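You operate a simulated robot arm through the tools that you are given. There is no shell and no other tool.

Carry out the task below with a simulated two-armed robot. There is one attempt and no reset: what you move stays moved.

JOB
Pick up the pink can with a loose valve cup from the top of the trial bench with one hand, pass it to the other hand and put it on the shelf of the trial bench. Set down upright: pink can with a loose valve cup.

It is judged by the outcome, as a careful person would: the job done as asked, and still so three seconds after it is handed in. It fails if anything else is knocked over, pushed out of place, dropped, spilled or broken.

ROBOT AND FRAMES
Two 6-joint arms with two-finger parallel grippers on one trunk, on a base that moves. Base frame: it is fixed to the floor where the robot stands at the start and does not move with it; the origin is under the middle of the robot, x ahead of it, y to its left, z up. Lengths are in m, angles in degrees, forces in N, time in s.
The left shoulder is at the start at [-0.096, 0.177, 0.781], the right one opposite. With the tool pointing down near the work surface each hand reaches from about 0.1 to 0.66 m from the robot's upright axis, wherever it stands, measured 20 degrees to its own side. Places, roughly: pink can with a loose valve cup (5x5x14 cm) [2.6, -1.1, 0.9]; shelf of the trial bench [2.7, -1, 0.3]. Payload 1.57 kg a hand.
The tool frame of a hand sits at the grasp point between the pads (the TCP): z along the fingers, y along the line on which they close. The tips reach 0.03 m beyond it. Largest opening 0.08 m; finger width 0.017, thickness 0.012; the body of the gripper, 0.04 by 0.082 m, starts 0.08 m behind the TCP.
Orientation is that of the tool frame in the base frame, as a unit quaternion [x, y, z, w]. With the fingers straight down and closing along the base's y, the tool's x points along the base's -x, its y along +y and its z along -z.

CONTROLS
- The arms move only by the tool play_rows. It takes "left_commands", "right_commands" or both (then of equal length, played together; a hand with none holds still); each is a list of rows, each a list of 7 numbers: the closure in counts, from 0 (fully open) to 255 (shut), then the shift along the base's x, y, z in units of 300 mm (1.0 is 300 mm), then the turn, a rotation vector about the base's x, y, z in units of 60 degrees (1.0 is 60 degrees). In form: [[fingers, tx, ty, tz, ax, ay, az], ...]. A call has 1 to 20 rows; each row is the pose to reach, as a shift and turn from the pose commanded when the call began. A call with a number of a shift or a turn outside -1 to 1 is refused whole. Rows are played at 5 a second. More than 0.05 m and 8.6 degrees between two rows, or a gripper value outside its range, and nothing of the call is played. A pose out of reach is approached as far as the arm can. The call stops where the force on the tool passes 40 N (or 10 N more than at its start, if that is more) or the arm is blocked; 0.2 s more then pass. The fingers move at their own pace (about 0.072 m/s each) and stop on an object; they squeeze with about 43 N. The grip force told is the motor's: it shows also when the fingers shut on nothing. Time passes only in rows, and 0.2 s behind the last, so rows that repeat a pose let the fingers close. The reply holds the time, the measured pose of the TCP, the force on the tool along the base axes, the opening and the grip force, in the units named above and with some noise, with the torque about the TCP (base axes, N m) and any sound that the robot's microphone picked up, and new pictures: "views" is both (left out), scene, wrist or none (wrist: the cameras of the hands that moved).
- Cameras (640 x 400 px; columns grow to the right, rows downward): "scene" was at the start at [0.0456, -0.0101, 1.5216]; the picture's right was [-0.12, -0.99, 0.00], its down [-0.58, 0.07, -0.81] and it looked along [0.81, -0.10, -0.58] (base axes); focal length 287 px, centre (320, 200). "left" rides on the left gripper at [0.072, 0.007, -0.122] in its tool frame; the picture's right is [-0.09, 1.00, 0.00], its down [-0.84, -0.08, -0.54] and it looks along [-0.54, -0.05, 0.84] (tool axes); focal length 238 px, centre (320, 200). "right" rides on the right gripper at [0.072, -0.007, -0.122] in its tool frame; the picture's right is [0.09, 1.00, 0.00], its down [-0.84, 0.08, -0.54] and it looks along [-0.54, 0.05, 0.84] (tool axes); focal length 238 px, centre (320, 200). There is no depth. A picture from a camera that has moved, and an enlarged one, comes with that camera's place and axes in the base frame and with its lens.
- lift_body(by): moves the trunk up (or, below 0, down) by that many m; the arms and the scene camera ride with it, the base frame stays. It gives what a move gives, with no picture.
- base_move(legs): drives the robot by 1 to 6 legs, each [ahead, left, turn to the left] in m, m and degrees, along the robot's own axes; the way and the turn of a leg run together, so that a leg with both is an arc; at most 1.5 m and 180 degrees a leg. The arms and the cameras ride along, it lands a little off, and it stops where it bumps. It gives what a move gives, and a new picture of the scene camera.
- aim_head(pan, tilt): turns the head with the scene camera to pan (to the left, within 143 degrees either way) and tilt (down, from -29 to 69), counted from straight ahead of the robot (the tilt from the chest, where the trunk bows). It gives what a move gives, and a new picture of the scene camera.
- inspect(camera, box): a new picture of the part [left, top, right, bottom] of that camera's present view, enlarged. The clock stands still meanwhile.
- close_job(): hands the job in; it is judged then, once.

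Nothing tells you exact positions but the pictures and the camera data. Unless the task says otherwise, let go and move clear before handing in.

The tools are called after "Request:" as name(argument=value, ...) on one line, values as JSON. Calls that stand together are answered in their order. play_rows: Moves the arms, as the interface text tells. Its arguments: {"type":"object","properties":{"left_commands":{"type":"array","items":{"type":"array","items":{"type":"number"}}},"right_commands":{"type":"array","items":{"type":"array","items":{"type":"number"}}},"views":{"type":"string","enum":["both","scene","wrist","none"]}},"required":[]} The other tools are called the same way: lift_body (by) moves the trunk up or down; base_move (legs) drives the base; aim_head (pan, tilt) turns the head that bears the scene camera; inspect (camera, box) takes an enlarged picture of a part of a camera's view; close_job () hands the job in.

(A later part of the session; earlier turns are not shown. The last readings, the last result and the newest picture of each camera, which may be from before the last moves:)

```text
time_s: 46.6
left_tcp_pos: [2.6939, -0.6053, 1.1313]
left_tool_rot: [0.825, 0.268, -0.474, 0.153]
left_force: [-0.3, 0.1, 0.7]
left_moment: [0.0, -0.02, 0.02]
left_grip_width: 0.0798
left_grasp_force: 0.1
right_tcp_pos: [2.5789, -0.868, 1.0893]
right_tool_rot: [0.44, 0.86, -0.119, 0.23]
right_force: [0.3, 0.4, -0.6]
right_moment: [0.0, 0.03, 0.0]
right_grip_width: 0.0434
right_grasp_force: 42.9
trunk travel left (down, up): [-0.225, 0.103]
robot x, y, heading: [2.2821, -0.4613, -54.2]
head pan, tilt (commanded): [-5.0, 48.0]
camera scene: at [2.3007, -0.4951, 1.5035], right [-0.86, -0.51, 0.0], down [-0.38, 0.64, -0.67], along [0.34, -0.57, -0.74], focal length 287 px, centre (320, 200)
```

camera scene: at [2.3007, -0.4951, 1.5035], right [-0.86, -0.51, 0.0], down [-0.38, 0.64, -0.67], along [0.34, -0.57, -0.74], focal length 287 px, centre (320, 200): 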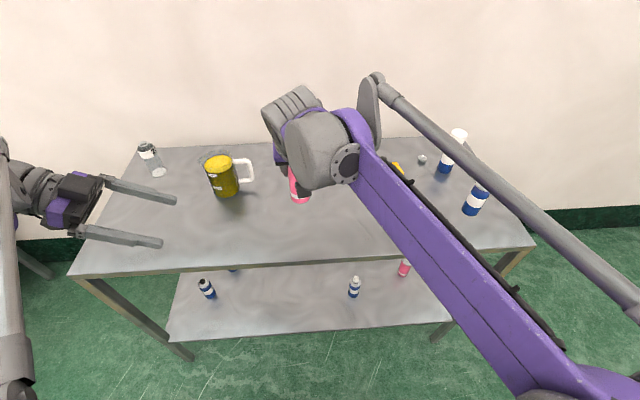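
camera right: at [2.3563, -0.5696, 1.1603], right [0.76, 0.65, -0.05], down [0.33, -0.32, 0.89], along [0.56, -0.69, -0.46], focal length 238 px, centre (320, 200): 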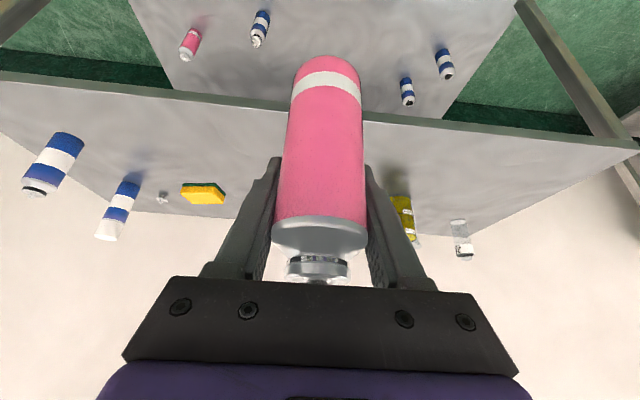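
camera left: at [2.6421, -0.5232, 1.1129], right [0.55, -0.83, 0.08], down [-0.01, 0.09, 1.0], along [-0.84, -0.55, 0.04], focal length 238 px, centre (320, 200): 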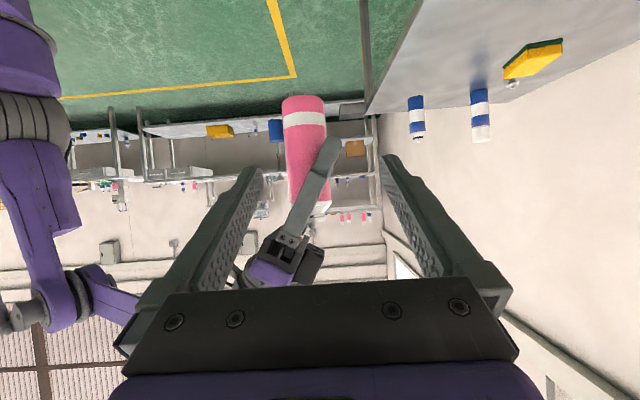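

The robot's front edge gap is about 0.40 m. I move the can over a clear spot about 15 cm inside the front edge, staying 3 cm above the surface.

Request:
play_rows(right_commands=[[255, -0.0005, -0.0497, -0.07, 0, 0, 0], [255, -0.001, -0.0993, -0.143, 0, 0, 0], [255, -0.0015, -0.149, -0.215, 0, 0, 0], [255, -0.002, -0.1987, -0.287, 0, 0, 0], [255, -0.0025, -0.2483, -0.36, 0, 0, 0], [255, -0.003, -0.298, -0.43, 0, 0, 0]], views="both")

```text
time_s: 48.0
left_tcp_pos: [2.6951, -0.6058, 1.1315]
left_tool_rot: [0.825, 0.269, -0.473, 0.154]
left_force: [0.5, -0.4, 0.3]
left_moment: [0.01, 0.02, -0.02]
left_grip_width: 0.0798
left_grasp_force: 0.0
right_tcp_pos: [2.5786, -0.9586, 0.962]
right_tool_rot: [0.44, 0.86, -0.119, 0.23]
right_force: [-0.4, -0.1, -0.6]
right_moment: [-0.03, 0.02, -0.02]
right_grip_width: 0.0433
right_grasp_force: 43.2
trunk travel left (down, up): [-0.225, 0.103]
robot x, y, heading: [2.284, -0.461, -54.3]
head pan, tilt (commanded): [-5.0, 48.0]
camera scene: at [2.3007, -0.4954, 1.5035], right [-0.86, -0.51, 0.0], down [-0.38, 0.64, -0.67], along [0.34, -0.57, -0.74], focal length 287 px, centre (320, 200)
camera right: at [2.502, -0.8628, 1.0308], right [0.76, 0.65, -0.05], down [0.33, -0.32, 0.89], along [0.56, -0.69, -0.46], focal length 238 px, centre (320, 200)
```

scene: 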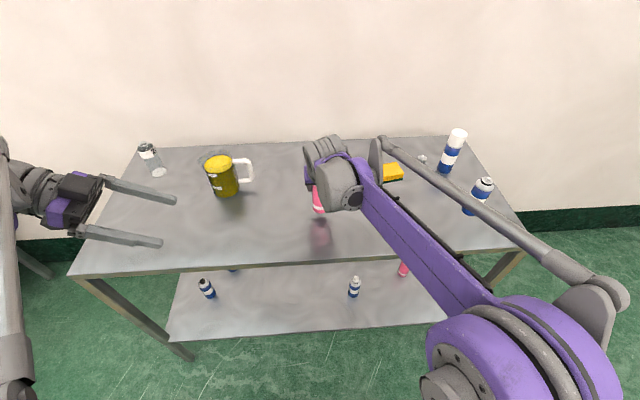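
right: 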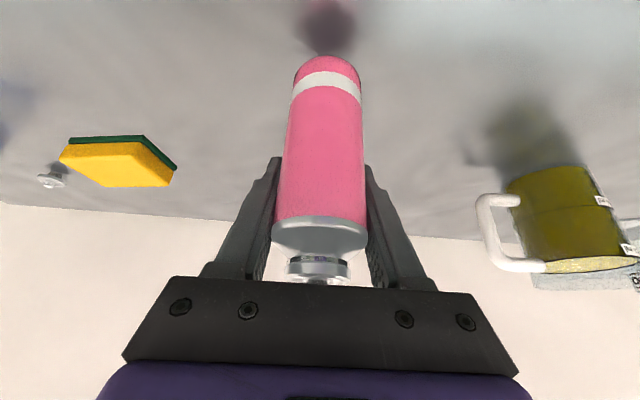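

The spot beneath is clear. I lower the can slowly to the height at which it was picked.

Request:
play_rows(right_commands=[[255, 0, 0, -0.03, 0, 0, 0], [255, 0, 0, -0.06, 0, 0, 0], [255, 0, 0, -0.08, 0, 0, 0], [255, 0, 0, -0.09, 0, 0, 0], [255, 0, 0, -0.097, 0, 0, 0], [255, 0, 0, -0.102, 0, 0, 0], [255, 0, 0, -0.104, 0, 0, 0], [255, 0, 0, -0.104, 0, 0, 0]], views="wrist")

```text
time_s: 49.9
left_tcp_pos: [2.6939, -0.6054, 1.1315]
left_tool_rot: [0.825, 0.267, -0.474, 0.153]
left_force: [1.0, -0.4, 0.6]
left_moment: [0.04, -0.01, -0.04]
left_grip_width: 0.0799
left_grasp_force: 0.0
right_tcp_pos: [2.5788, -0.9575, 0.931]
right_tool_rot: [0.44, 0.86, -0.119, 0.23]
right_force: [1.7, -1.0, 8.3]
right_moment: [0.1, 0.04, -0.07]
right_grip_width: 0.0432
right_grasp_force: 43.0
trunk travel left (down, up): [-0.225, 0.103]
robot x, y, heading: [2.2887, -0.4598, -54.5]
head pan, tilt (commanded): [-5.0, 48.0]
camera right: at [2.5013, -0.8616, 1.0006], right [0.76, 0.65, -0.05], down [0.33, -0.32, 0.89], along [0.56, -0.69, -0.46], focal length 238 px, centre (320, 200)
```

right: 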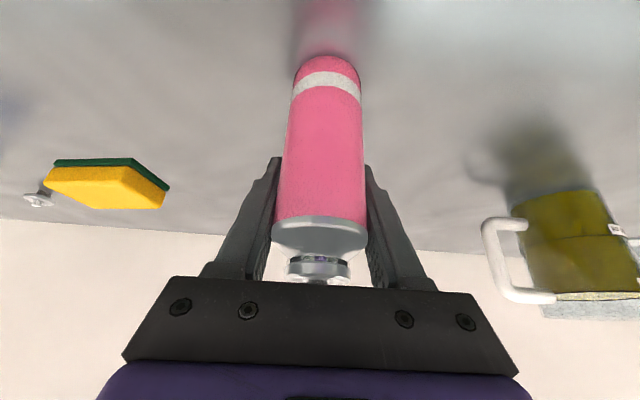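

The can stands on the bench again (8 N contact force). I open the fingers.

Request:
play_rows(right_commands=[[100, 0, 0, 0.002, 0, 0, 0], [60, 0, 0, 0.002, 0, 0, 0], [0, 0, 0, 0.002, 0, 0, 0], [0, 0, 0, 0.002, 0, 0, 0]], views="wrist")

```text
time_s: 50.9
left_tcp_pos: [2.6934, -0.6054, 1.1332]
left_tool_rot: [0.825, 0.268, -0.474, 0.154]
left_force: [-0.5, 0.0, 0.6]
left_moment: [0.01, 0.01, 0.0]
left_grip_width: 0.0799
left_grasp_force: 0.1
right_tcp_pos: [2.5778, -0.9585, 0.9318]
right_tool_rot: [0.44, 0.86, -0.118, 0.23]
right_force: [-1.1, -0.4, 0.1]
right_moment: [0.0, 0.01, -0.01]
right_grip_width: 0.08
right_grasp_force: 0.0
trunk travel left (down, up): [-0.225, 0.103]
robot x, y, heading: [2.2819, -0.4585, -54.2]
head pan, tilt (commanded): [-5.0, 48.0]
camera right: at [2.5014, -0.8619, 1.0007], right [0.76, 0.65, -0.05], down [0.33, -0.32, 0.89], along [0.56, -0.69, -0.46], focal length 238 px, centre (320, 200)
```

right: 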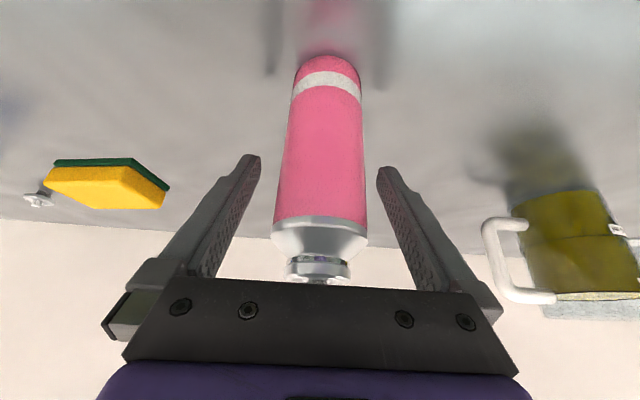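

The can stands by itself. With the fingers still open around it, I raise the hand 3 cm and draw it 1.6 cm back so that the grip is centred and higher, then look.

Request:
play_rows(right_commands=[[0, 0, 0, 0.04, 0, 0, 0], [0, -0.01, 0.014, 0.075, 0, 0, 0], [0, -0.02, 0.029, 0.1, 0, 0, 0], [0, -0.0297, 0.0433, 0.1, 0, 0, 0], [0, -0.0297, 0.0433, 0.1, 0, 0, 0]], views="both")

```text
time_s: 52.0
left_tcp_pos: [2.6934, -0.6059, 1.1321]
left_tool_rot: [0.825, 0.268, -0.473, 0.154]
left_force: [-0.7, 0.5, -0.3]
left_moment: [-0.02, -0.01, 0.0]
left_grip_width: 0.0798
left_grasp_force: 0.1
right_tcp_pos: [2.5693, -0.9445, 0.9604]
right_tool_rot: [0.439, 0.86, -0.118, 0.23]
right_force: [0.8, 0.6, -0.5]
right_moment: [-0.01, -0.02, 0.0]
right_grip_width: 0.08
right_grasp_force: 0.1
trunk travel left (down, up): [-0.225, 0.103]
robot x, y, heading: [2.2828, -0.4593, -54.2]
head pan, tilt (commanded): [-5.0, 48.0]
camera scene: at [2.3005, -0.4948, 1.5036], right [-0.86, -0.51, 0.0], down [-0.38, 0.64, -0.67], along [0.34, -0.57, -0.74], focal length 287 px, centre (320, 200)
camera right: at [2.4928, -0.8487, 1.0307], right [0.76, 0.65, -0.05], down [0.33, -0.32, 0.89], along [0.56, -0.69, -0.46], focal length 238 px, centre (320, 200)
```

scene: 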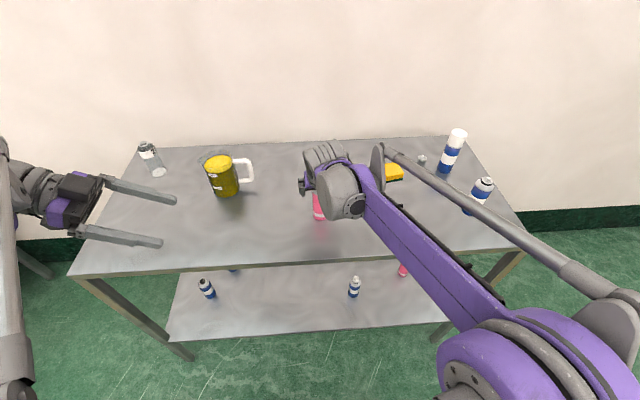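
right: 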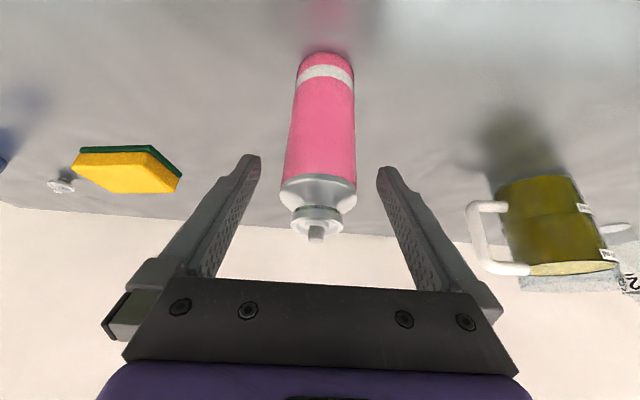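

Now centred, with the pads on the upper pink body. I close the right fingers.

Request:
play_rows(right_commands=[[60, 0, 0, 0, 0, 0, 0], [90, 0, 0, 0, 0, 0, 0], [110, 0, 0, 0, 0, 0, 0], [140, 0, 0, 0, 0, 0, 0], [200, 0, 0, 0, 0, 0, 0], [255, 0, 0, 0, 0, 0, 0]], views="wrist")

```text
time_s: 53.5
left_tcp_pos: [2.6953, -0.6052, 1.1325]
left_tool_rot: [0.825, 0.268, -0.473, 0.154]
left_force: [-0.3, 0.8, 0.7]
left_moment: [-0.02, 0.04, 0.01]
left_grip_width: 0.0802
left_grasp_force: 0.0
right_tcp_pos: [2.5693, -0.9444, 0.9616]
right_tool_rot: [0.439, 0.86, -0.118, 0.23]
right_force: [-0.2, 0.0, -0.6]
right_moment: [0.02, 0.01, 0.01]
right_grip_width: 0.0434
right_grasp_force: 42.7
trunk travel left (down, up): [-0.225, 0.103]
robot x, y, heading: [2.2858, -0.4604, -54.4]
head pan, tilt (commanded): [-5.0, 48.0]
camera right: at [2.4928, -0.8488, 1.0307], right [0.76, 0.65, -0.05], down [0.33, -0.32, 0.89], along [0.56, -0.69, -0.46], focal length 238 px, centre (320, 200)
```

right: 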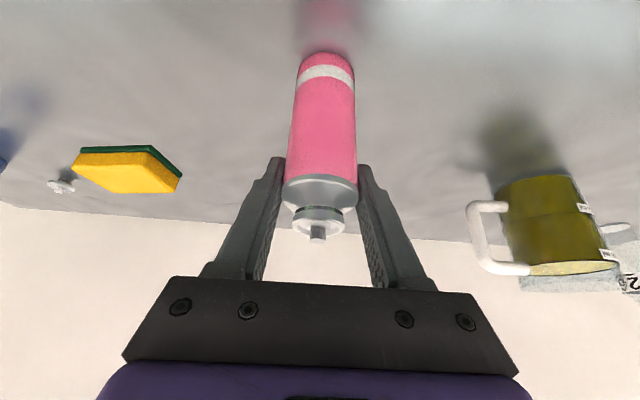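

A firm, centred hold at 43 mm. I lift the can 12 cm and back the robot away from the bench again.

Request:
play_rows(right_commands=[[255, 0, 0, 0.03, 0, 0, 0], [255, 0, 0, 0.08, 0, 0, 0], [255, 0, 0, 0.15, 0, 0, 0], [255, 0, 0, 0.22, 0, 0, 0], [255, 0, 0, 0.29, 0, 0, 0], [255, 0, 0, 0.36, 0, 0, 0], [255, 0, 0, 0.42, 0, 0, 0]], views="wrist")

Request:
base_move(legs=[[-0.25, 0, 0]])

```text
time_s: 55.0
left_tcp_pos: [2.6928, -0.6048, 1.1316]
left_tool_rot: [0.824, 0.269, -0.474, 0.155]
left_force: [0.6, -0.3, 0.7]
left_moment: [0.0, -0.01, -0.01]
left_grip_width: 0.0803
left_grasp_force: 0.0
right_tcp_pos: [2.5687, -0.9443, 1.0866]
right_tool_rot: [0.44, 0.86, -0.119, 0.23]
right_force: [-1.1, -0.3, -1.1]
right_moment: [-0.01, 0.01, 0.01]
right_grip_width: 0.0431
right_grasp_force: 42.2
trunk travel left (down, up): [-0.225, 0.103]
robot x, y, heading: [2.2863, -0.456, -53.9]
head pan, tilt (commanded): [-5.0, 48.0]
camera right: at [2.4927, -0.8486, 1.157], right [0.76, 0.65, -0.05], down [0.33, -0.32, 0.89], along [0.56, -0.69, -0.46], focal length 238 px, centre (320, 200)
```

right: 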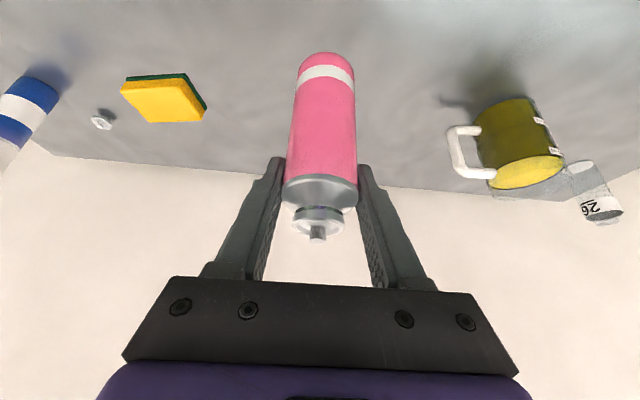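

```text
time_s: 56.9
left_tcp_pos: [2.5467, -0.4018, 1.133]
left_tool_rot: [0.825, 0.268, -0.473, 0.154]
left_force: [-1.0, -0.1, 0.1]
left_moment: [-0.01, 0.03, 0.0]
left_grip_width: 0.0803
left_grasp_force: 0.0
right_tcp_pos: [2.422, -0.7405, 1.087]
right_tool_rot: [0.44, 0.86, -0.119, 0.23]
right_force: [-0.2, -0.8, -1.5]
right_moment: [0.03, 0.0, 0.01]
right_grip_width: 0.043
right_grasp_force: 43.0
trunk travel left (down, up): [-0.225, 0.103]
robot x, y, heading: [2.1414, -0.2579, -54.2]
head pan, tilt (commanded): [-5.0, 48.0]
camera scene: at [2.153, -0.2904, 1.5036], right [-0.86, -0.51, 0.0], down [-0.38, 0.64, -0.67], along [0.34, -0.57, -0.74], focal length 287 px, centre (320, 200)
```

scene: 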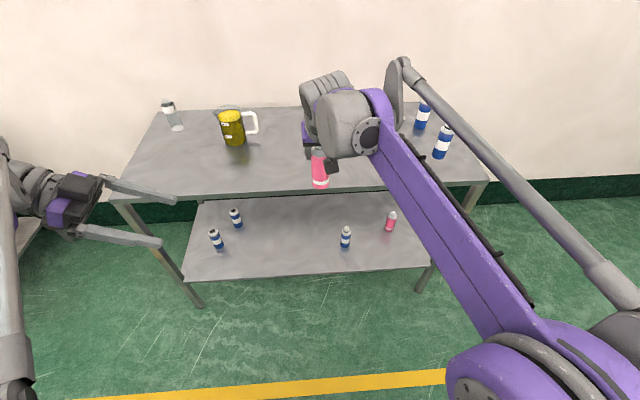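

Clear of the bench again. I bring the can to the chest's middle line and the left hand to its pre-grasp to the can's left.

Request:
play_rows(right_commands=[[255, 0.0132, 0.0857, 0.0367, 0, 0, 0], [255, 0.0265, 0.1713, 0.0733, 0, 0, 0], [255, 0.0397, 0.257, 0.11, 0, 0, 0], [255, 0.0397, 0.257, 0.11, 0, 0, 0], [255, 0.0397, 0.257, 0.11, 0, 0, 0], [255, 0.0397, 0.257, 0.11, 0, 0, 0], [255, 0.0397, 0.257, 0.11, 0, 0, 0], [255, 0.0397, 0.257, 0.11, 0, 0, 0]], left_commands=[[0, -0.0091, -0.0815, -0.0029, 0, 0, 0], [0, -0.0182, -0.163, -0.0058, 0, 0, 0], [0, -0.0273, -0.2445, -0.0087, 0, 0, 0], [0, -0.0364, -0.326, -0.0117, 0, 0, 0], [0, -0.0454, -0.4075, -0.0146, 0, 0, 0], [0, -0.0545, -0.489, -0.0175, 0, 0, 0], [0, -0.0636, -0.5705, -0.0204, 0, 0, 0], [0, -0.0727, -0.652, -0.0233, 0, 0, 0]], views="both")

Request:
inspect(camera="left", box=[224, 80, 416, 200])

```text
time_s: 58.7
left_tcp_pos: [2.525, -0.5985, 1.1244]
left_tool_rot: [0.825, 0.269, -0.473, 0.153]
left_force: [-0.3, 0.6, -0.7]
left_moment: [0.0, 0.02, -0.01]
left_grip_width: 0.0799
left_grasp_force: 0.1
right_tcp_pos: [2.4335, -0.6632, 1.1196]
right_tool_rot: [0.44, 0.86, -0.119, 0.23]
right_force: [-0.3, -0.1, -0.6]
right_moment: [-0.02, 0.01, -0.01]
right_grip_width: 0.0434
right_grasp_force: 43.3
trunk travel left (down, up): [-0.225, 0.103]
robot x, y, heading: [2.1376, -0.2573, -53.9]
head pan, tilt (commanded): [-5.0, 48.0]
camera scene: at [2.1534, -0.2915, 1.5035], right [-0.86, -0.51, 0.0], down [-0.38, 0.64, -0.67], along [0.34, -0.57, -0.74], focal length 287 px, centre (320, 200)
camera right: at [2.3578, -0.5686, 1.19], right [0.76, 0.65, -0.05], down [0.33, -0.32, 0.89], along [0.56, -0.69, -0.46], focal length 238 px, centre (320, 200)
camera left: at [2.6437, -0.5203, 1.1262], right [0.55, -0.83, 0.08], down [-0.01, 0.09, 1.0], along [-0.84, -0.55, 0.04], focal length 238 px, centre (320, 200)
```

scene: 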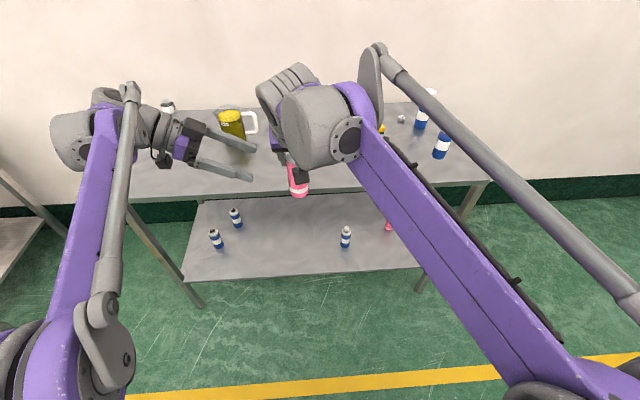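
right: 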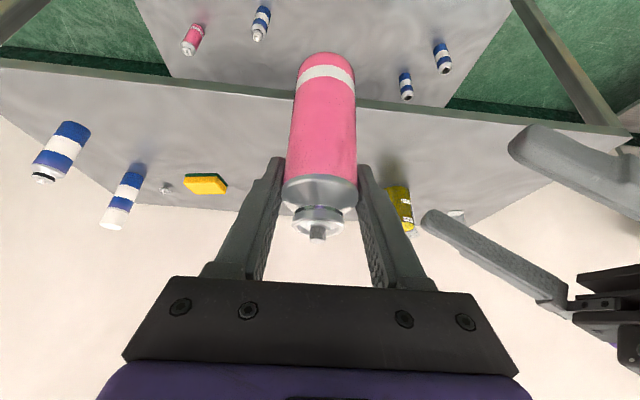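
left: 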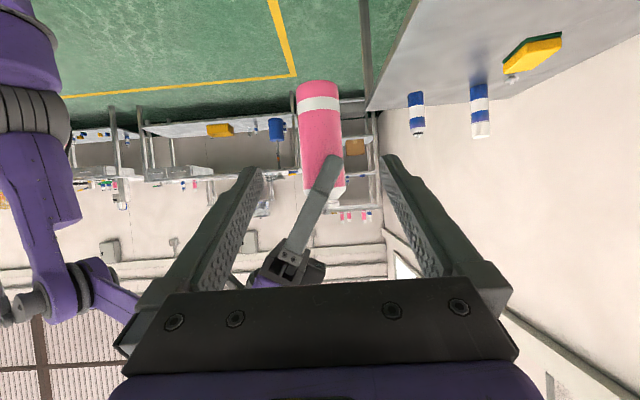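

```text
3.33 times, centred on (320, 140) of left
camera zoom: at [2.6437, -0.5203, 1.1262], right [0.55, -0.83, 0.08], down [-0.01, 0.09, 1.0], along [-0.84, -0.55, 0.04], focal length 794 px, centre (320, 400)
```

zoom: 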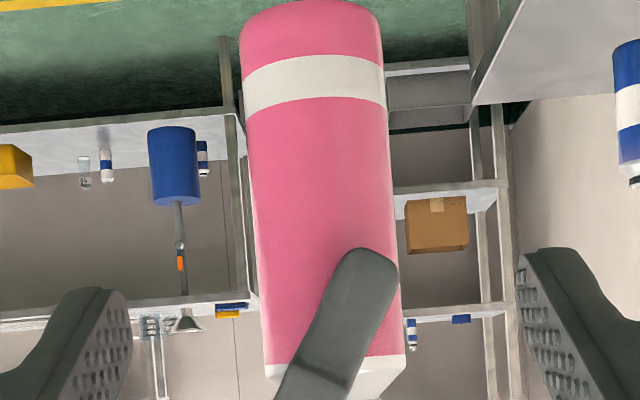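

The measured offset is now within 2 mm: can axis on the grasp line, base at z 1.02, right fingertips 7.4 cm up. I slide the left hand in along its axis to hold the lower body at about 3.8 cm.

Request:
play_rows(left_commands=[[0, -0.0436, -0.0308, -0.0319, 0, 0, 0], [0, -0.0872, -0.0616, -0.0637, 0, 0, 0], [0, -0.1308, -0.0925, -0.0956, 0, 0, 0], [0, -0.1744, -0.1233, -0.1274, 0, 0, 0], [0, -0.218, -0.1541, -0.1593, 0, 0, 0]], views="both")

```text
time_s: 59.9
left_tcp_pos: [2.46, -0.6437, 1.0777]
left_tool_rot: [0.825, 0.268, -0.474, 0.154]
left_force: [0.4, 0.5, 0.1]
left_moment: [0.01, -0.01, 0.03]
left_grip_width: 0.0797
left_grasp_force: 0.0
right_tcp_pos: [2.4339, -0.6634, 1.12]
right_tool_rot: [0.44, 0.86, -0.118, 0.231]
right_force: [-0.2, -0.1, -0.7]
right_moment: [-0.01, 0.03, -0.03]
right_grip_width: 0.0432
right_grasp_force: 43.3
trunk travel left (down, up): [-0.225, 0.103]
robot x, y, heading: [2.1364, -0.2581, -54.1]
head pan, tilt (commanded): [-5.0, 48.0]
camera scene: at [2.1531, -0.291, 1.5036], right [-0.86, -0.51, 0.0], down [-0.38, 0.64, -0.67], along [0.34, -0.57, -0.74], focal length 287 px, centre (320, 200)
camera left: at [2.5784, -0.5661, 1.0779], right [0.55, -0.83, 0.08], down [-0.01, 0.09, 1.0], along [-0.84, -0.55, 0.04], focal length 238 px, centre (320, 200)
```

scene: 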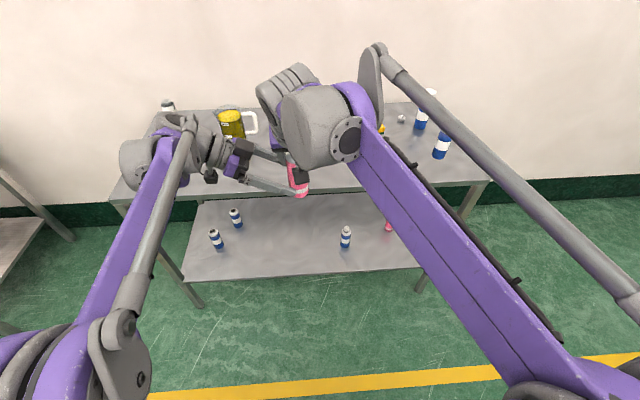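
left: 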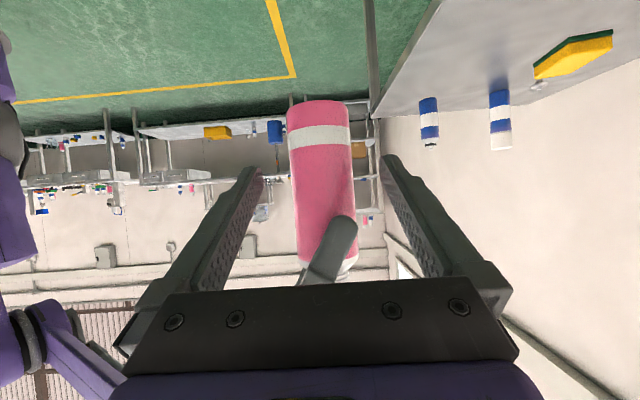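

No contact so far and the can lies between the left fingers. I go the last 4 cm.

Request:
play_rows(left_commands=[[0, -0.029, -0.0219, -0.0219, 0, 0, 0], [0, -0.058, -0.0438, -0.0438, 0, 0, 0], [0, -0.087, -0.0657, -0.0657, 0, 0, 0], [0, -0.087, -0.0657, -0.0657, 0, 0, 0]], views="both")

Request:
inspect(camera="scene", box=[200, 100, 360, 200])

```text
time_s: 60.9
left_tcp_pos: [2.433, -0.6633, 1.0566]
left_tool_rot: [0.825, 0.268, -0.473, 0.154]
left_force: [-0.6, -0.4, -0.3]
left_moment: [-0.01, 0.02, -0.02]
left_grip_width: 0.0804
left_grasp_force: 0.1
right_tcp_pos: [2.4329, -0.6637, 1.1204]
right_tool_rot: [0.439, 0.86, -0.118, 0.23]
right_force: [0.7, 0.1, -0.5]
right_moment: [0.01, -0.01, 0.01]
right_grip_width: 0.0436
right_grasp_force: 43.1
trunk travel left (down, up): [-0.225, 0.103]
robot x, y, heading: [2.1366, -0.2532, -54.2]
head pan, tilt (commanded): [-5.0, 48.0]
camera scene: at [2.1534, -0.2907, 1.5036], right [-0.86, -0.51, 0.0], down [-0.38, 0.64, -0.67], along [0.34, -0.57, -0.74], focal length 287 px, centre (320, 200)
camera left: at [2.5518, -0.5859, 1.0584], right [0.55, -0.83, 0.08], down [-0.01, 0.09, 1.0], along [-0.84, -0.55, 0.04], focal length 238 px, centre (320, 200)
```

scene: 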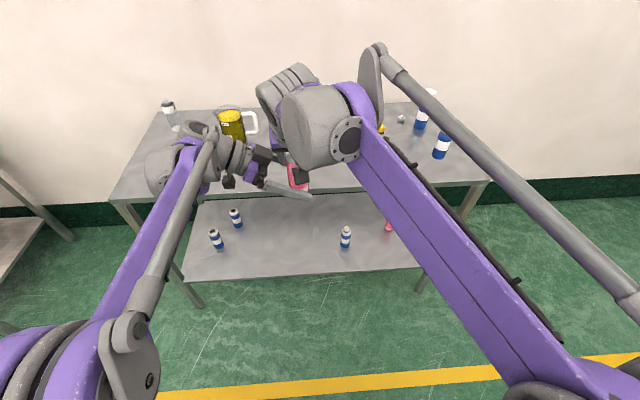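
left: 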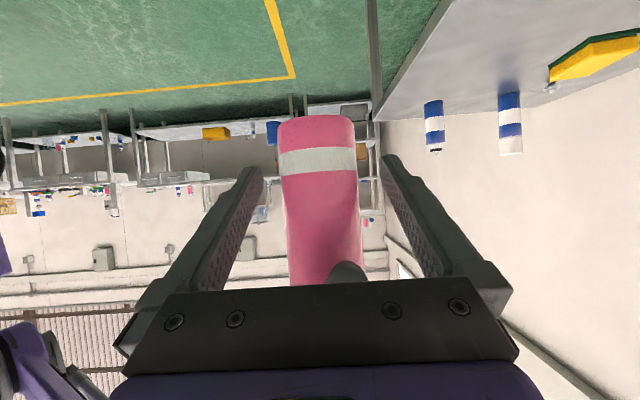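

```text
4.00 times, centred on (280, 150) of scene
camera zoom: at [2.1534, -0.2907, 1.5036], right [-0.86, -0.51, 0.0], down [-0.38, 0.64, -0.67], along [0.34, -0.57, -0.74], focal length 1147 px, centre (480, 400)
```

zoom: 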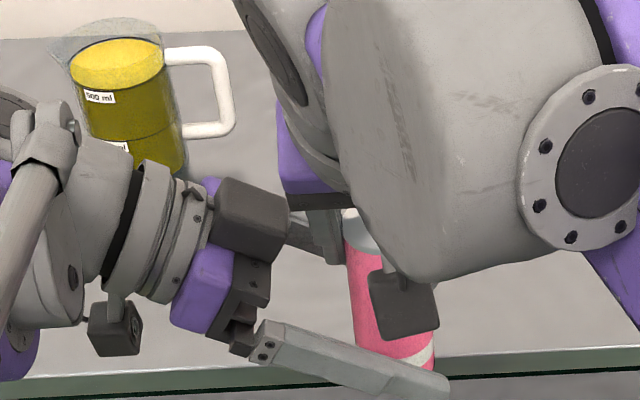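

The left hand surrounds the lower body without touching anything. I close the left fingers while the right still holds.

Request:
play_rows(left_commands=[[60, 0, 0, 0, 0, 0, 0], [90, 0, 0, 0, 0, 0, 0], [110, 0, 0, 0, 0, 0, 0], [140, 0, 0, 0, 0, 0, 0], [200, 0, 0, 0, 0, 0, 0], [255, 0, 0, 0, 0, 0, 0]], views="wrist")

```text
time_s: 62.3
left_tcp_pos: [2.4326, -0.6639, 1.0567]
left_tool_rot: [0.825, 0.268, -0.473, 0.154]
left_force: [1.4, -2.0, 0.1]
left_moment: [0.0, 0.02, 0.03]
left_grip_width: 0.0433
left_grasp_force: 42.7
right_tcp_pos: [2.4337, -0.6638, 1.1202]
right_tool_rot: [0.44, 0.86, -0.118, 0.229]
right_force: [-0.5, 2.9, -0.1]
right_moment: [0.13, 0.03, -0.04]
right_grip_width: 0.0432
right_grasp_force: 43.3
trunk travel left (down, up): [-0.225, 0.103]
robot x, y, heading: [2.1399, -0.258, -54.3]
head pan, tilt (commanded): [-5.0, 48.0]
camera left: at [2.5519, -0.5859, 1.0585], right [0.55, -0.83, 0.08], down [-0.01, 0.09, 1.0], along [-0.84, -0.55, 0.04], focal length 238 px, centre (320, 200)
```

left: 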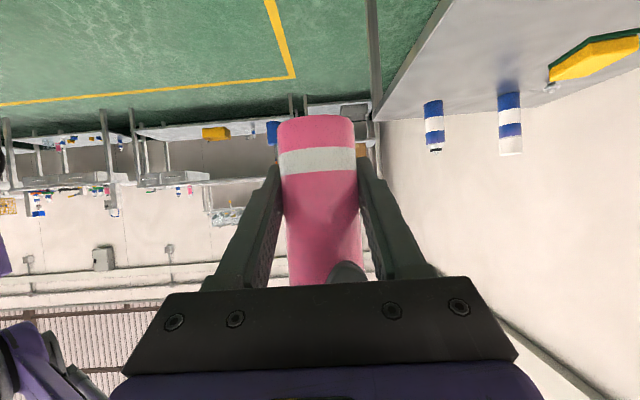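

Both hands hold the can, with only small forces between them. I open the right fingers just part way, so they do not touch the left palm.

Request:
play_rows(right_commands=[[95, 0, 0, 0, 0, 0, 0], [75, 0, 0, 0, 0, 0, 0], [75, 0, 0, 0, 0, 0, 0]], views="wrist")

```text
time_s: 63.1
left_tcp_pos: [2.4331, -0.6637, 1.0581]
left_tool_rot: [0.825, 0.268, -0.473, 0.154]
left_force: [-0.3, 0.4, -0.4]
left_moment: [0.0, 0.02, -0.03]
left_grip_width: 0.0433
left_grasp_force: 43.6
right_tcp_pos: [2.4349, -0.6639, 1.1205]
right_tool_rot: [0.44, 0.86, -0.118, 0.23]
right_force: [0.2, 0.3, -0.2]
right_moment: [0.02, 0.0, 0.04]
right_grip_width: 0.0564
right_grasp_force: 0.0
trunk travel left (down, up): [-0.225, 0.103]
robot x, y, heading: [2.1364, -0.2581, -54.4]
head pan, tilt (commanded): [-5.0, 48.0]
camera right: at [2.3576, -0.5681, 1.1901], right [0.76, 0.65, -0.05], down [0.33, -0.32, 0.89], along [0.56, -0.69, -0.46], focal length 238 px, centre (320, 200)
```

right: 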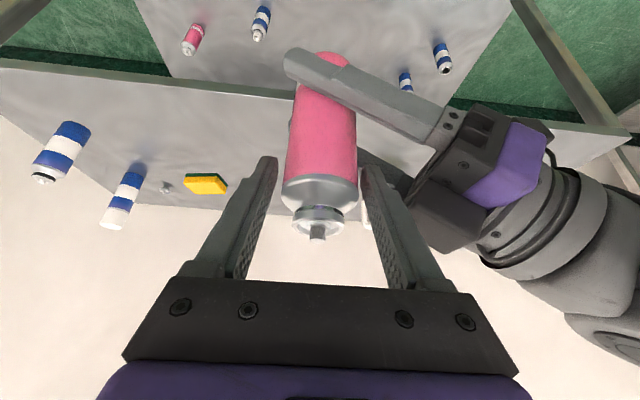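

The left hand now carries the can alone. I draw the right hand back along its own axis, up and away.

Request:
play_rows(right_commands=[[75, -0.0145, 0.0204, 0.0433, 0, 0, 0], [75, -0.0339, 0.0475, 0.1011, 0, 0, 0], [75, -0.0533, 0.0746, 0.1588, 0, 0, 0], [75, -0.0727, 0.1018, 0.2166, 0, 0, 0], [75, -0.0921, 0.1289, 0.2744, 0, 0, 0], [75, -0.1115, 0.1561, 0.3321, 0, 0, 0], [75, -0.1358, 0.19, 0.4043, 0, 0, 0]], views="both")

```text
time_s: 64.7
left_tcp_pos: [2.4329, -0.6627, 1.0577]
left_tool_rot: [0.825, 0.268, -0.473, 0.154]
left_force: [-0.2, 0.1, -1.4]
left_moment: [0.03, 0.0, -0.01]
left_grip_width: 0.0432
left_grasp_force: 42.8
right_tcp_pos: [2.3926, -0.6067, 1.2401]
right_tool_rot: [0.44, 0.86, -0.119, 0.229]
right_force: [0.5, -0.5, 0.2]
right_moment: [0.04, 0.01, 0.0]
right_grip_width: 0.0565
right_grasp_force: 0.0
trunk travel left (down, up): [-0.225, 0.103]
robot x, y, heading: [2.1414, -0.2559, -54.2]
head pan, tilt (commanded): [-5.0, 48.0]
camera scene: at [2.1531, -0.2905, 1.5036], right [-0.86, -0.51, 0.0], down [-0.38, 0.64, -0.67], along [0.34, -0.57, -0.74], focal length 287 px, centre (320, 200)
camera right: at [2.3158, -0.511, 1.3112], right [0.76, 0.65, -0.05], down [0.33, -0.32, 0.89], along [0.56, -0.69, -0.46], focal length 238 px, centre (320, 200)
```

scene: 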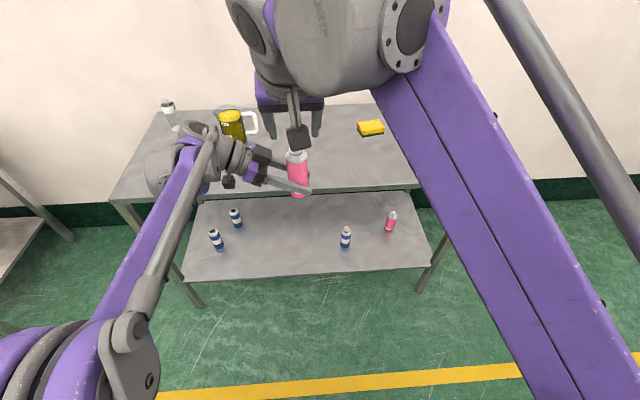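
right: 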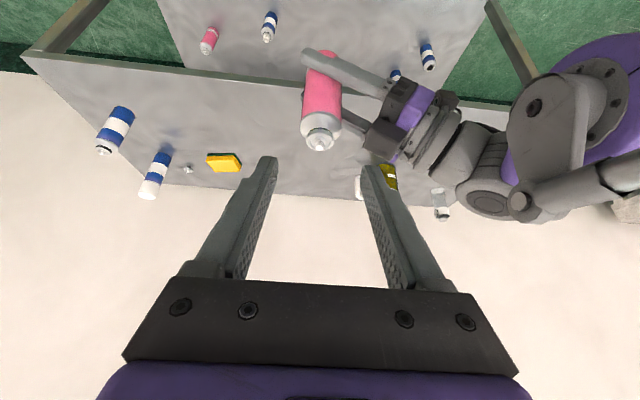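

The hand-over is done; the left hand holds the can upright on its own. I move the right hand off to the side, and turn the left tool about the vertical towards forward.

Request:
play_rows(right_commands=[[75, -0.1141, -0.0413, 0, 0, 0, 0], [75, -0.2283, -0.0825, 0, 0, 0, 0], [75, -0.3424, -0.1238, 0, 0, 0, 0], [75, -0.4565, -0.165, 0, 0, 0, 0], [75, -0.5706, -0.2063, 0, 0, 0, 0], [75, -0.6848, -0.2475, 0, 0, 0, 0], [75, -0.7989, -0.2888, 0, 0, 0, 0], [75, -0.913, -0.33, 0, 0, 0, 0]], views="none")

Request:
play_rows(left_commands=[[255, 0.027, 0.0195, 0, 0, 0, 0.1], [255, 0.054, 0.039, 0, 0, 0, 0.2], [255, 0.081, 0.0585, 0, 0, 0, 0.3], [255, 0.108, 0.078, 0, 0, 0, 0.4], [255, 0.135, 0.0975, 0, 0, 0, 0.5], [255, 0.162, 0.117, 0, 0, 0, 0.6], [255, 0.189, 0.1365, 0, 0, 0, 0.7], [255, 0.216, 0.156, 0, 0, 0, 0.8], [255, 0.243, 0.1755, 0, 0, 0, 0.9], [255, 0.27, 0.195, 0, 0, 0, 1.0]], views="both")

```text
time_s: 66.5
left_tcp_pos: [2.433, -0.6639, 1.0574]
left_tool_rot: [0.825, 0.267, -0.474, 0.153]
left_force: [0.7, -0.4, 0.2]
left_moment: [0.02, 0.03, 0.02]
left_grip_width: 0.043
left_grasp_force: 43.0
right_tcp_pos: [2.1181, -0.707, 1.2407]
right_tool_rot: [0.439, 0.86, -0.119, 0.231]
right_force: [-0.4, 0.5, 0.0]
right_moment: [-0.02, 0.02, 0.02]
right_grip_width: 0.0564
right_grasp_force: 0.1
trunk travel left (down, up): [-0.225, 0.103]
robot x, y, heading: [2.1404, -0.2561, -54.2]
head pan, tilt (commanded): [-5.0, 48.0]
```

```text
time_s: 68.7
left_tcp_pos: [2.5151, -0.6047, 1.0574]
left_tool_rot: [0.58, 0.645, -0.333, 0.371]
left_force: [-0.7, 0.0, -0.2]
left_moment: [-0.01, -0.03, 0.02]
left_grip_width: 0.0431
left_grasp_force: 43.3
right_tcp_pos: [2.1182, -0.7045, 1.2414]
right_tool_rot: [0.44, 0.86, -0.119, 0.23]
right_force: [0.8, 0.5, 0.7]
right_moment: [-0.03, -0.01, 0.0]
right_grip_width: 0.0565
right_grasp_force: 0.1
trunk travel left (down, up): [-0.225, 0.103]
robot x, y, heading: [2.1343, -0.2561, -54.2]
head pan, tilt (commanded): [-5.0, 48.0]
camera scene: at [2.153, -0.2906, 1.5036], right [-0.86, -0.51, 0.0], down [-0.38, 0.64, -0.67], along [0.34, -0.57, -0.74], focal length 287 px, centre (320, 200)
camera left: at [2.5065, -0.463, 1.0588], right [1.0, 0.06, 0.08], down [-0.08, 0.04, 1.0], along [0.06, -1.0, 0.04], focal length 238 px, centre (320, 200)
```

scene: 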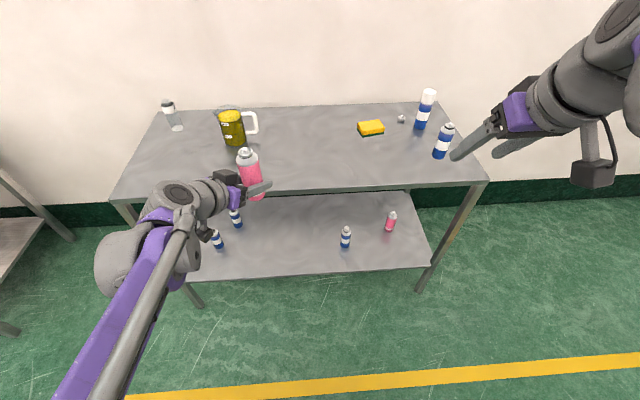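
left: 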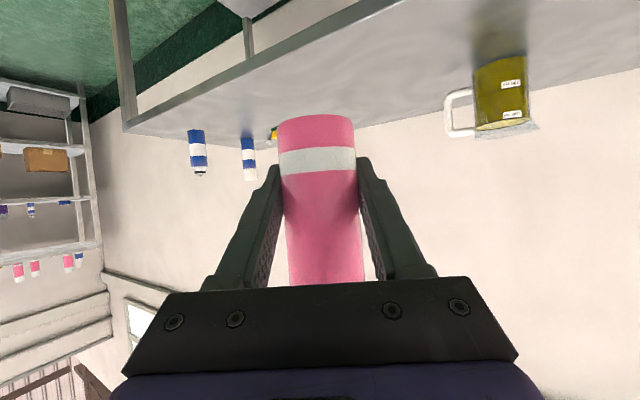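

The can stays upright in the grip. I finish the turn to forward, then lower the trunk.

Request:
play_rows(left_commands=[[255, 0, 0, 0, 0, 0, 0.1], [255, 0, 0, 0, 0, 0, 0.2], [255, 0, 0, 0, 0, 0, 0.3], [255, 0, 0, 0, 0, 0, 0.4], [255, 0, 0, 0, 0, 0, 0.5]], views="none")

Request:
lift_body(by=-0.2)

```text
time_s: 69.9
left_tcp_pos: [2.5135, -0.6051, 1.0577]
left_tool_rot: [0.393, 0.773, -0.225, 0.443]
left_force: [0.3, 0.0, 0.7]
left_moment: [0.0, -0.01, -0.03]
left_grip_width: 0.0432
left_grasp_force: 43.2
right_tcp_pos: [2.119, -0.7065, 1.2405]
right_tool_rot: [0.44, 0.86, -0.118, 0.23]
right_force: [0.5, -0.6, 0.0]
right_moment: [0.0, 0.01, -0.02]
right_grip_width: 0.0567
right_grasp_force: 0.0
trunk travel left (down, up): [-0.225, 0.103]
robot x, y, heading: [2.139, -0.2561, -54.4]
head pan, tilt (commanded): [-5.0, 48.0]
```

```text
time_s: 72.0
left_tcp_pos: [2.514, -0.6044, 0.8575]
left_tool_rot: [0.395, 0.772, -0.227, 0.443]
left_force: [-0.6, 0.2, -0.4]
left_moment: [-0.02, 0.03, -0.01]
left_grip_width: 0.0431
left_grasp_force: 42.8
right_tcp_pos: [2.1185, -0.7058, 1.0414]
right_tool_rot: [0.44, 0.859, -0.119, 0.23]
right_force: [0.0, -0.5, -1.1]
right_moment: [-0.02, 0.01, 0.02]
right_grip_width: 0.0562
right_grasp_force: 0.1
trunk travel left (down, up): [-0.025, 0.303]
robot x, y, heading: [2.1386, -0.257, -54.1]
head pan, tilt (commanded): [-5.0, 48.0]
```

Trunk is down. I lower the left arm with the can in the free space in front of the bench, first by 27 cm.

Request:
play_rows(left_commands=[[255, 0, 0, -0.1, 0, 0, 0], [255, 0, 0, -0.2, 0, 0, 0], [255, 0, 0, -0.3, 0, 0, 0], [255, 0, 0, -0.4, 0, 0, 0], [255, 0, 0, -0.5, 0, 0, 0], [255, 0, 0, -0.6, 0, 0, 0], [255, 0, 0, -0.7, 0, 0, 0], [255, 0, 0, -0.8, 0, 0, 0], [255, 0, 0, -0.9, 0, 0, 0]], views="both")

```text
time_s: 74.0
left_tcp_pos: [2.5142, -0.6069, 0.5884]
left_tool_rot: [0.393, 0.773, -0.226, 0.443]
left_force: [-0.8, 0.1, 0.7]
left_moment: [-0.04, 0.01, -0.04]
left_grip_width: 0.0431
left_grasp_force: 43.3
right_tcp_pos: [2.1185, -0.7059, 1.0415]
right_tool_rot: [0.44, 0.86, -0.119, 0.231]
right_force: [-0.9, -0.1, 0.5]
right_moment: [0.02, -0.01, -0.01]
right_grip_width: 0.0563
right_grasp_force: 0.1
trunk travel left (down, up): [-0.025, 0.303]
robot x, y, heading: [2.1319, -0.2581, -54.0]
head pan, tilt (commanded): [-5.0, 48.0]
camera scene: at [2.1803, -0.3282, 1.297], right [-0.86, -0.51, 0.0], down [-0.38, 0.64, -0.67], along [0.34, -0.57, -0.74], focal length 287 px, centre (320, 200)
camera left: at [2.437, -0.4871, 0.5884], right [0.83, 0.55, 0.08], down [-0.09, -0.01, 1.0], along [0.55, -0.84, 0.04], focal length 238 px, centre (320, 200)
```

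scene: 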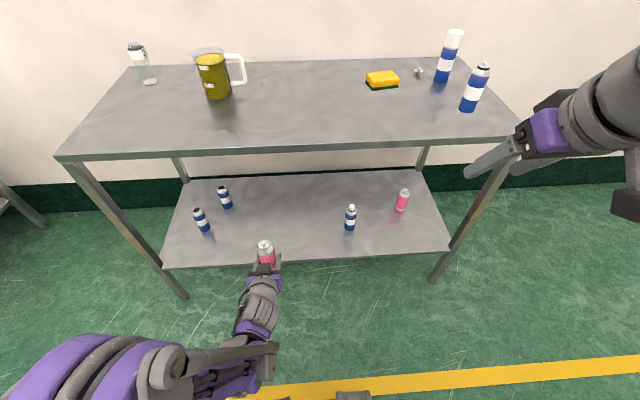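
left: 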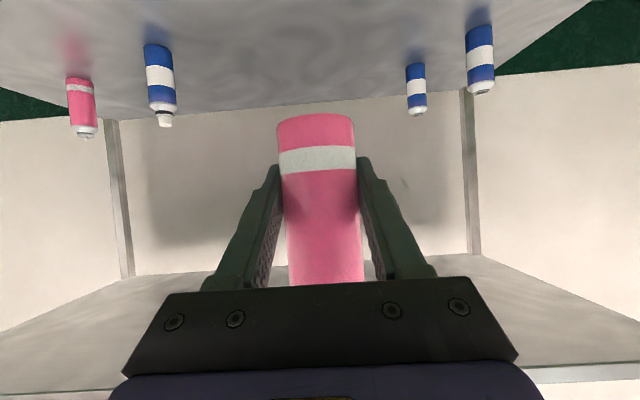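

The arm reaches well and the shelf (z about 0.30) shows a wide free space ahead of the can, between the blue cans. I lower the can to about 5 cm above shelf height, still outside the bench, and pull the right hand back a little.

Request:
play_rows(left_commands=[[255, 0, 0, -0.1, 0, 0, 0], [255, 0, 0, -0.2, 0, 0, 0], [255, 0, 0, -0.3, 0, 0, 0], [255, 0, 0, -0.4, 0, 0, 0], [255, 0, 0, -0.5, 0, 0, 0], [255, 0, 0, -0.58, 0, 0, 0], [255, 0, 0, -0.65, 0, 0, 0]], right_commands=[[75, -0.03, 0.04, 0.03, 0, 0, 0], [75, -0.06, 0.08, 0.06, 0, 0, 0], [75, -0.09, 0.12, 0.09, 0, 0, 0], [75, -0.12, 0.16, 0.12, 0, 0, 0], [75, -0.15, 0.2, 0.15, 0, 0, 0], [75, -0.17, 0.24, 0.18, 0, 0, 0], [75, -0.17, 0.24, 0.2, 0, 0, 0]], views="both")

```text
time_s: 75.7
left_tcp_pos: [2.53, -0.6357, 0.4048]
left_tool_rot: [0.394, 0.773, -0.226, 0.443]
left_force: [-0.1, 0.3, 0.3]
left_moment: [0.02, -0.01, -0.04]
left_grip_width: 0.0431
left_grasp_force: 42.8
left hand out of reach, approached as far as the arm can: row 4, 5, 6, 7
right_tcp_pos: [2.0919, -0.6278, 1.0952]
right_tool_rot: [0.4, 0.879, -0.097, 0.241]
right_force: [0.1, -0.2, -0.6]
right_moment: [0.0, 0.01, 0.04]
right_grip_width: 0.0563
right_grasp_force: 0.0
trunk travel left (down, up): [-0.025, 0.303]
robot x, y, heading: [2.1389, -0.2568, -54.6]
head pan, tilt (commanded): [-5.0, 48.0]
camera scene: at [2.1831, -0.3271, 1.2983], right [-0.84, -0.54, 0.0], down [-0.4, 0.61, -0.68], along [0.37, -0.57, -0.73], focal length 287 px, centre (320, 200)
camera right: at [2.0045, -0.5413, 1.1637], right [0.69, 0.72, -0.02], down [0.34, -0.3, 0.89], along [0.63, -0.63, -0.46], focal length 238 px, centre (320, 200)
camera left: at [2.4526, -0.5178, 0.4063], right [0.83, 0.55, 0.08], down [-0.09, -0.01, 1.0], along [0.55, -0.84, 0.04], focal length 238 px, centre (320, 200)
```

scene: 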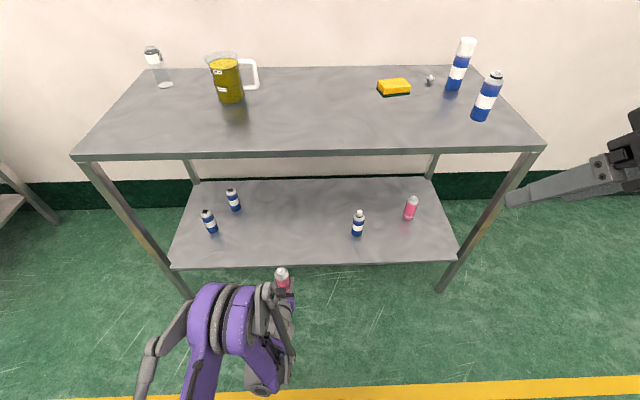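
right: 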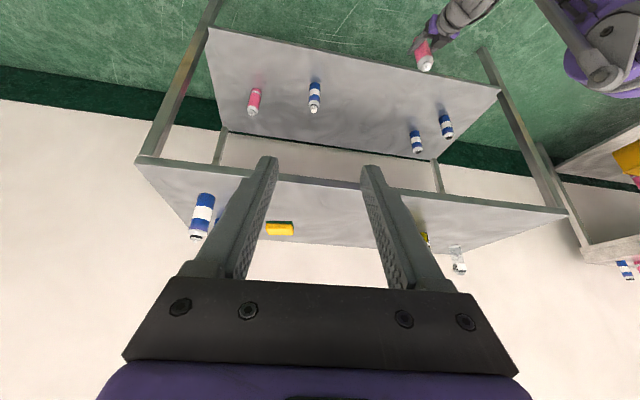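
left: 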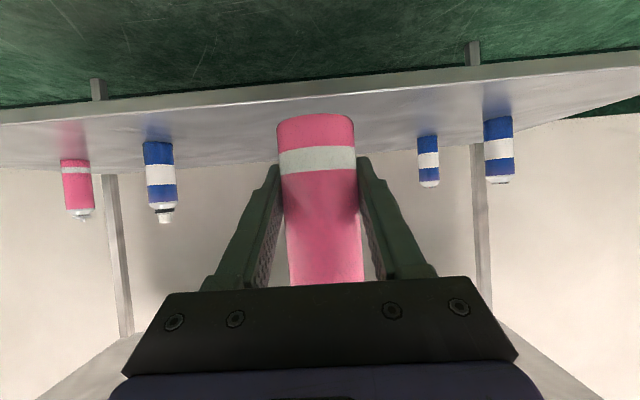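

The arm hit its near-reach limit and stopped at TCP z 0.405, 3 cm further forward, with the can still upright; further ahead it can go lower. I check the shelf edge from the wrist camera before driving in.

Request:
inspect(camera="left", box=[160, 30, 480, 230])

Request:
inspect(camera="scene", box=[150, 200, 390, 350])

```text
2.00 times, centred on (320, 130) of left
camera zoom: at [2.4526, -0.5178, 0.4063], right [0.83, 0.55, 0.08], down [-0.09, -0.01, 1.0], along [0.55, -0.84, 0.04], focal length 477 px, centre (320, 340)
```

zoom: 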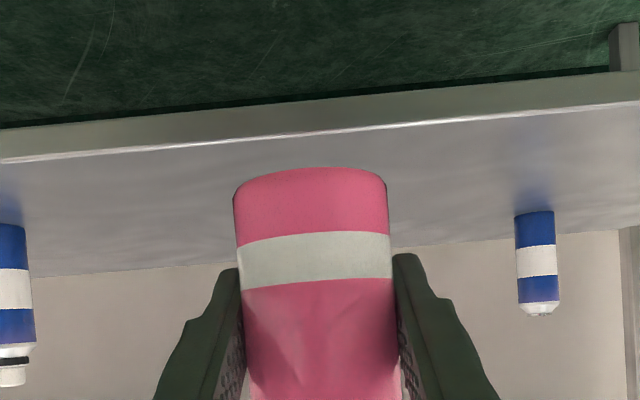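

```text
2.67 times, centred on (270, 275) of scene
camera zoom: at [2.1831, -0.3271, 1.2983], right [-0.84, -0.54, 0.0], down [-0.4, 0.61, -0.68], along [0.37, -0.57, -0.73], focal length 765 px, centre (453, 0)
```

zoom: 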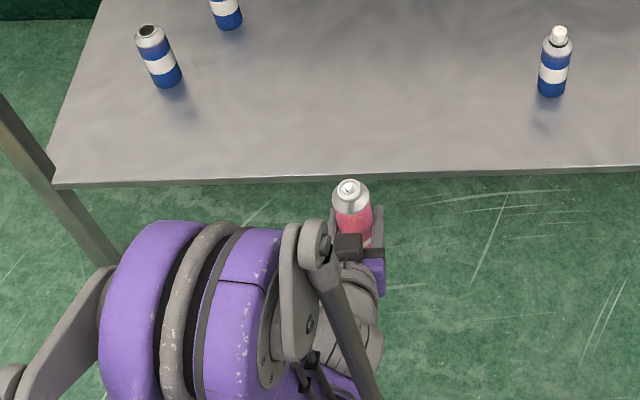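

The shelf's front edge is about 0.67 m ahead of the axis at z 0.30, and the can's base is about 7 cm above it. I lower the trunk 2 cm more and roll 17 cm forward so the can goes over the shelf's free front part.

Request:
lift_body(by=-0.02)

Request:
base_move(legs=[[0.17, 0, 0]])

Request:
inspect(camera="left", box=[0, 0, 640, 400])

```text
time_s: 76.3
left_tcp_pos: [2.5315, -0.638, 0.3896]
left_tool_rot: [0.395, 0.773, -0.226, 0.442]
left_force: [0.7, -0.2, -0.3]
left_moment: [0.0, -0.01, 0.04]
left_grip_width: 0.0431
left_grasp_force: 43.2
right_tcp_pos: [2.0948, -0.6286, 1.0784]
right_tool_rot: [0.395, 0.881, -0.095, 0.242]
right_force: [-0.6, -0.3, 0.1]
right_moment: [0.02, 0.0, -0.03]
right_grip_width: 0.0563
right_grasp_force: 0.1
trunk travel left (down, up): [-0.005, 0.323]
robot x, y, heading: [2.1402, -0.2589, -54.3]
head pan, tilt (commanded): [-5.0, 48.0]
```

```text
time_s: 77.8
left_tcp_pos: [2.6307, -0.7751, 0.3883]
left_tool_rot: [0.394, 0.774, -0.225, 0.442]
left_force: [-0.6, 0.2, -0.4]
left_moment: [0.0, 0.01, 0.0]
left_grip_width: 0.043
left_grasp_force: 43.4
right_tcp_pos: [2.1944, -0.7664, 1.0781]
right_tool_rot: [0.395, 0.881, -0.094, 0.242]
right_force: [-0.1, -0.4, 0.6]
right_moment: [-0.02, 0.05, 0.0]
right_grip_width: 0.0564
right_grasp_force: 0.1
trunk travel left (down, up): [-0.005, 0.323]
robot x, y, heading: [2.2395, -0.3924, -54.2]
head pan, tilt (commanded): [-5.0, 48.0]
camera scene: at [2.2844, -0.4663, 1.2823], right [-0.83, -0.55, 0.0], down [-0.4, 0.61, -0.68], along [0.37, -0.57, -0.73], focal length 287 px, centre (320, 200)
```

scene: 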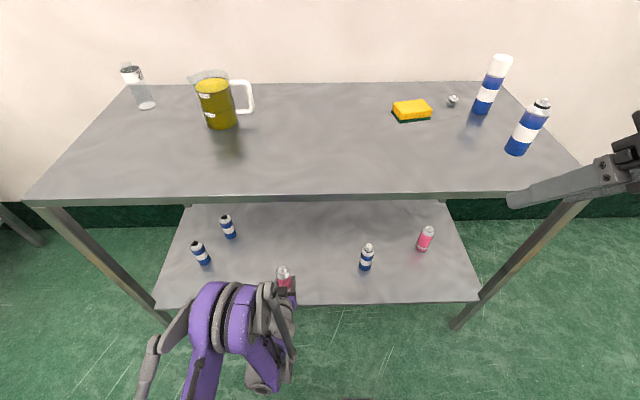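

```text
1.00 times, centred on (320, 200) of left (not enlarged: the box is as wide or as high as the picture)
camera zoom: at [2.5528, -0.6568, 0.3909], right [0.83, 0.55, 0.08], down [-0.09, -0.01, 1.0], along [0.55, -0.84, 0.04], focal length 238 px, centre (320, 200)
```

zoom: 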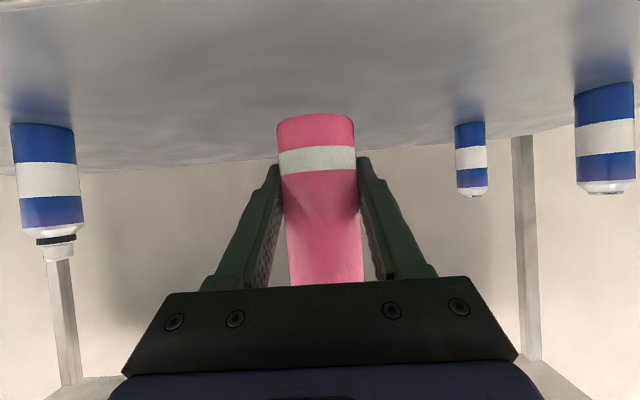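

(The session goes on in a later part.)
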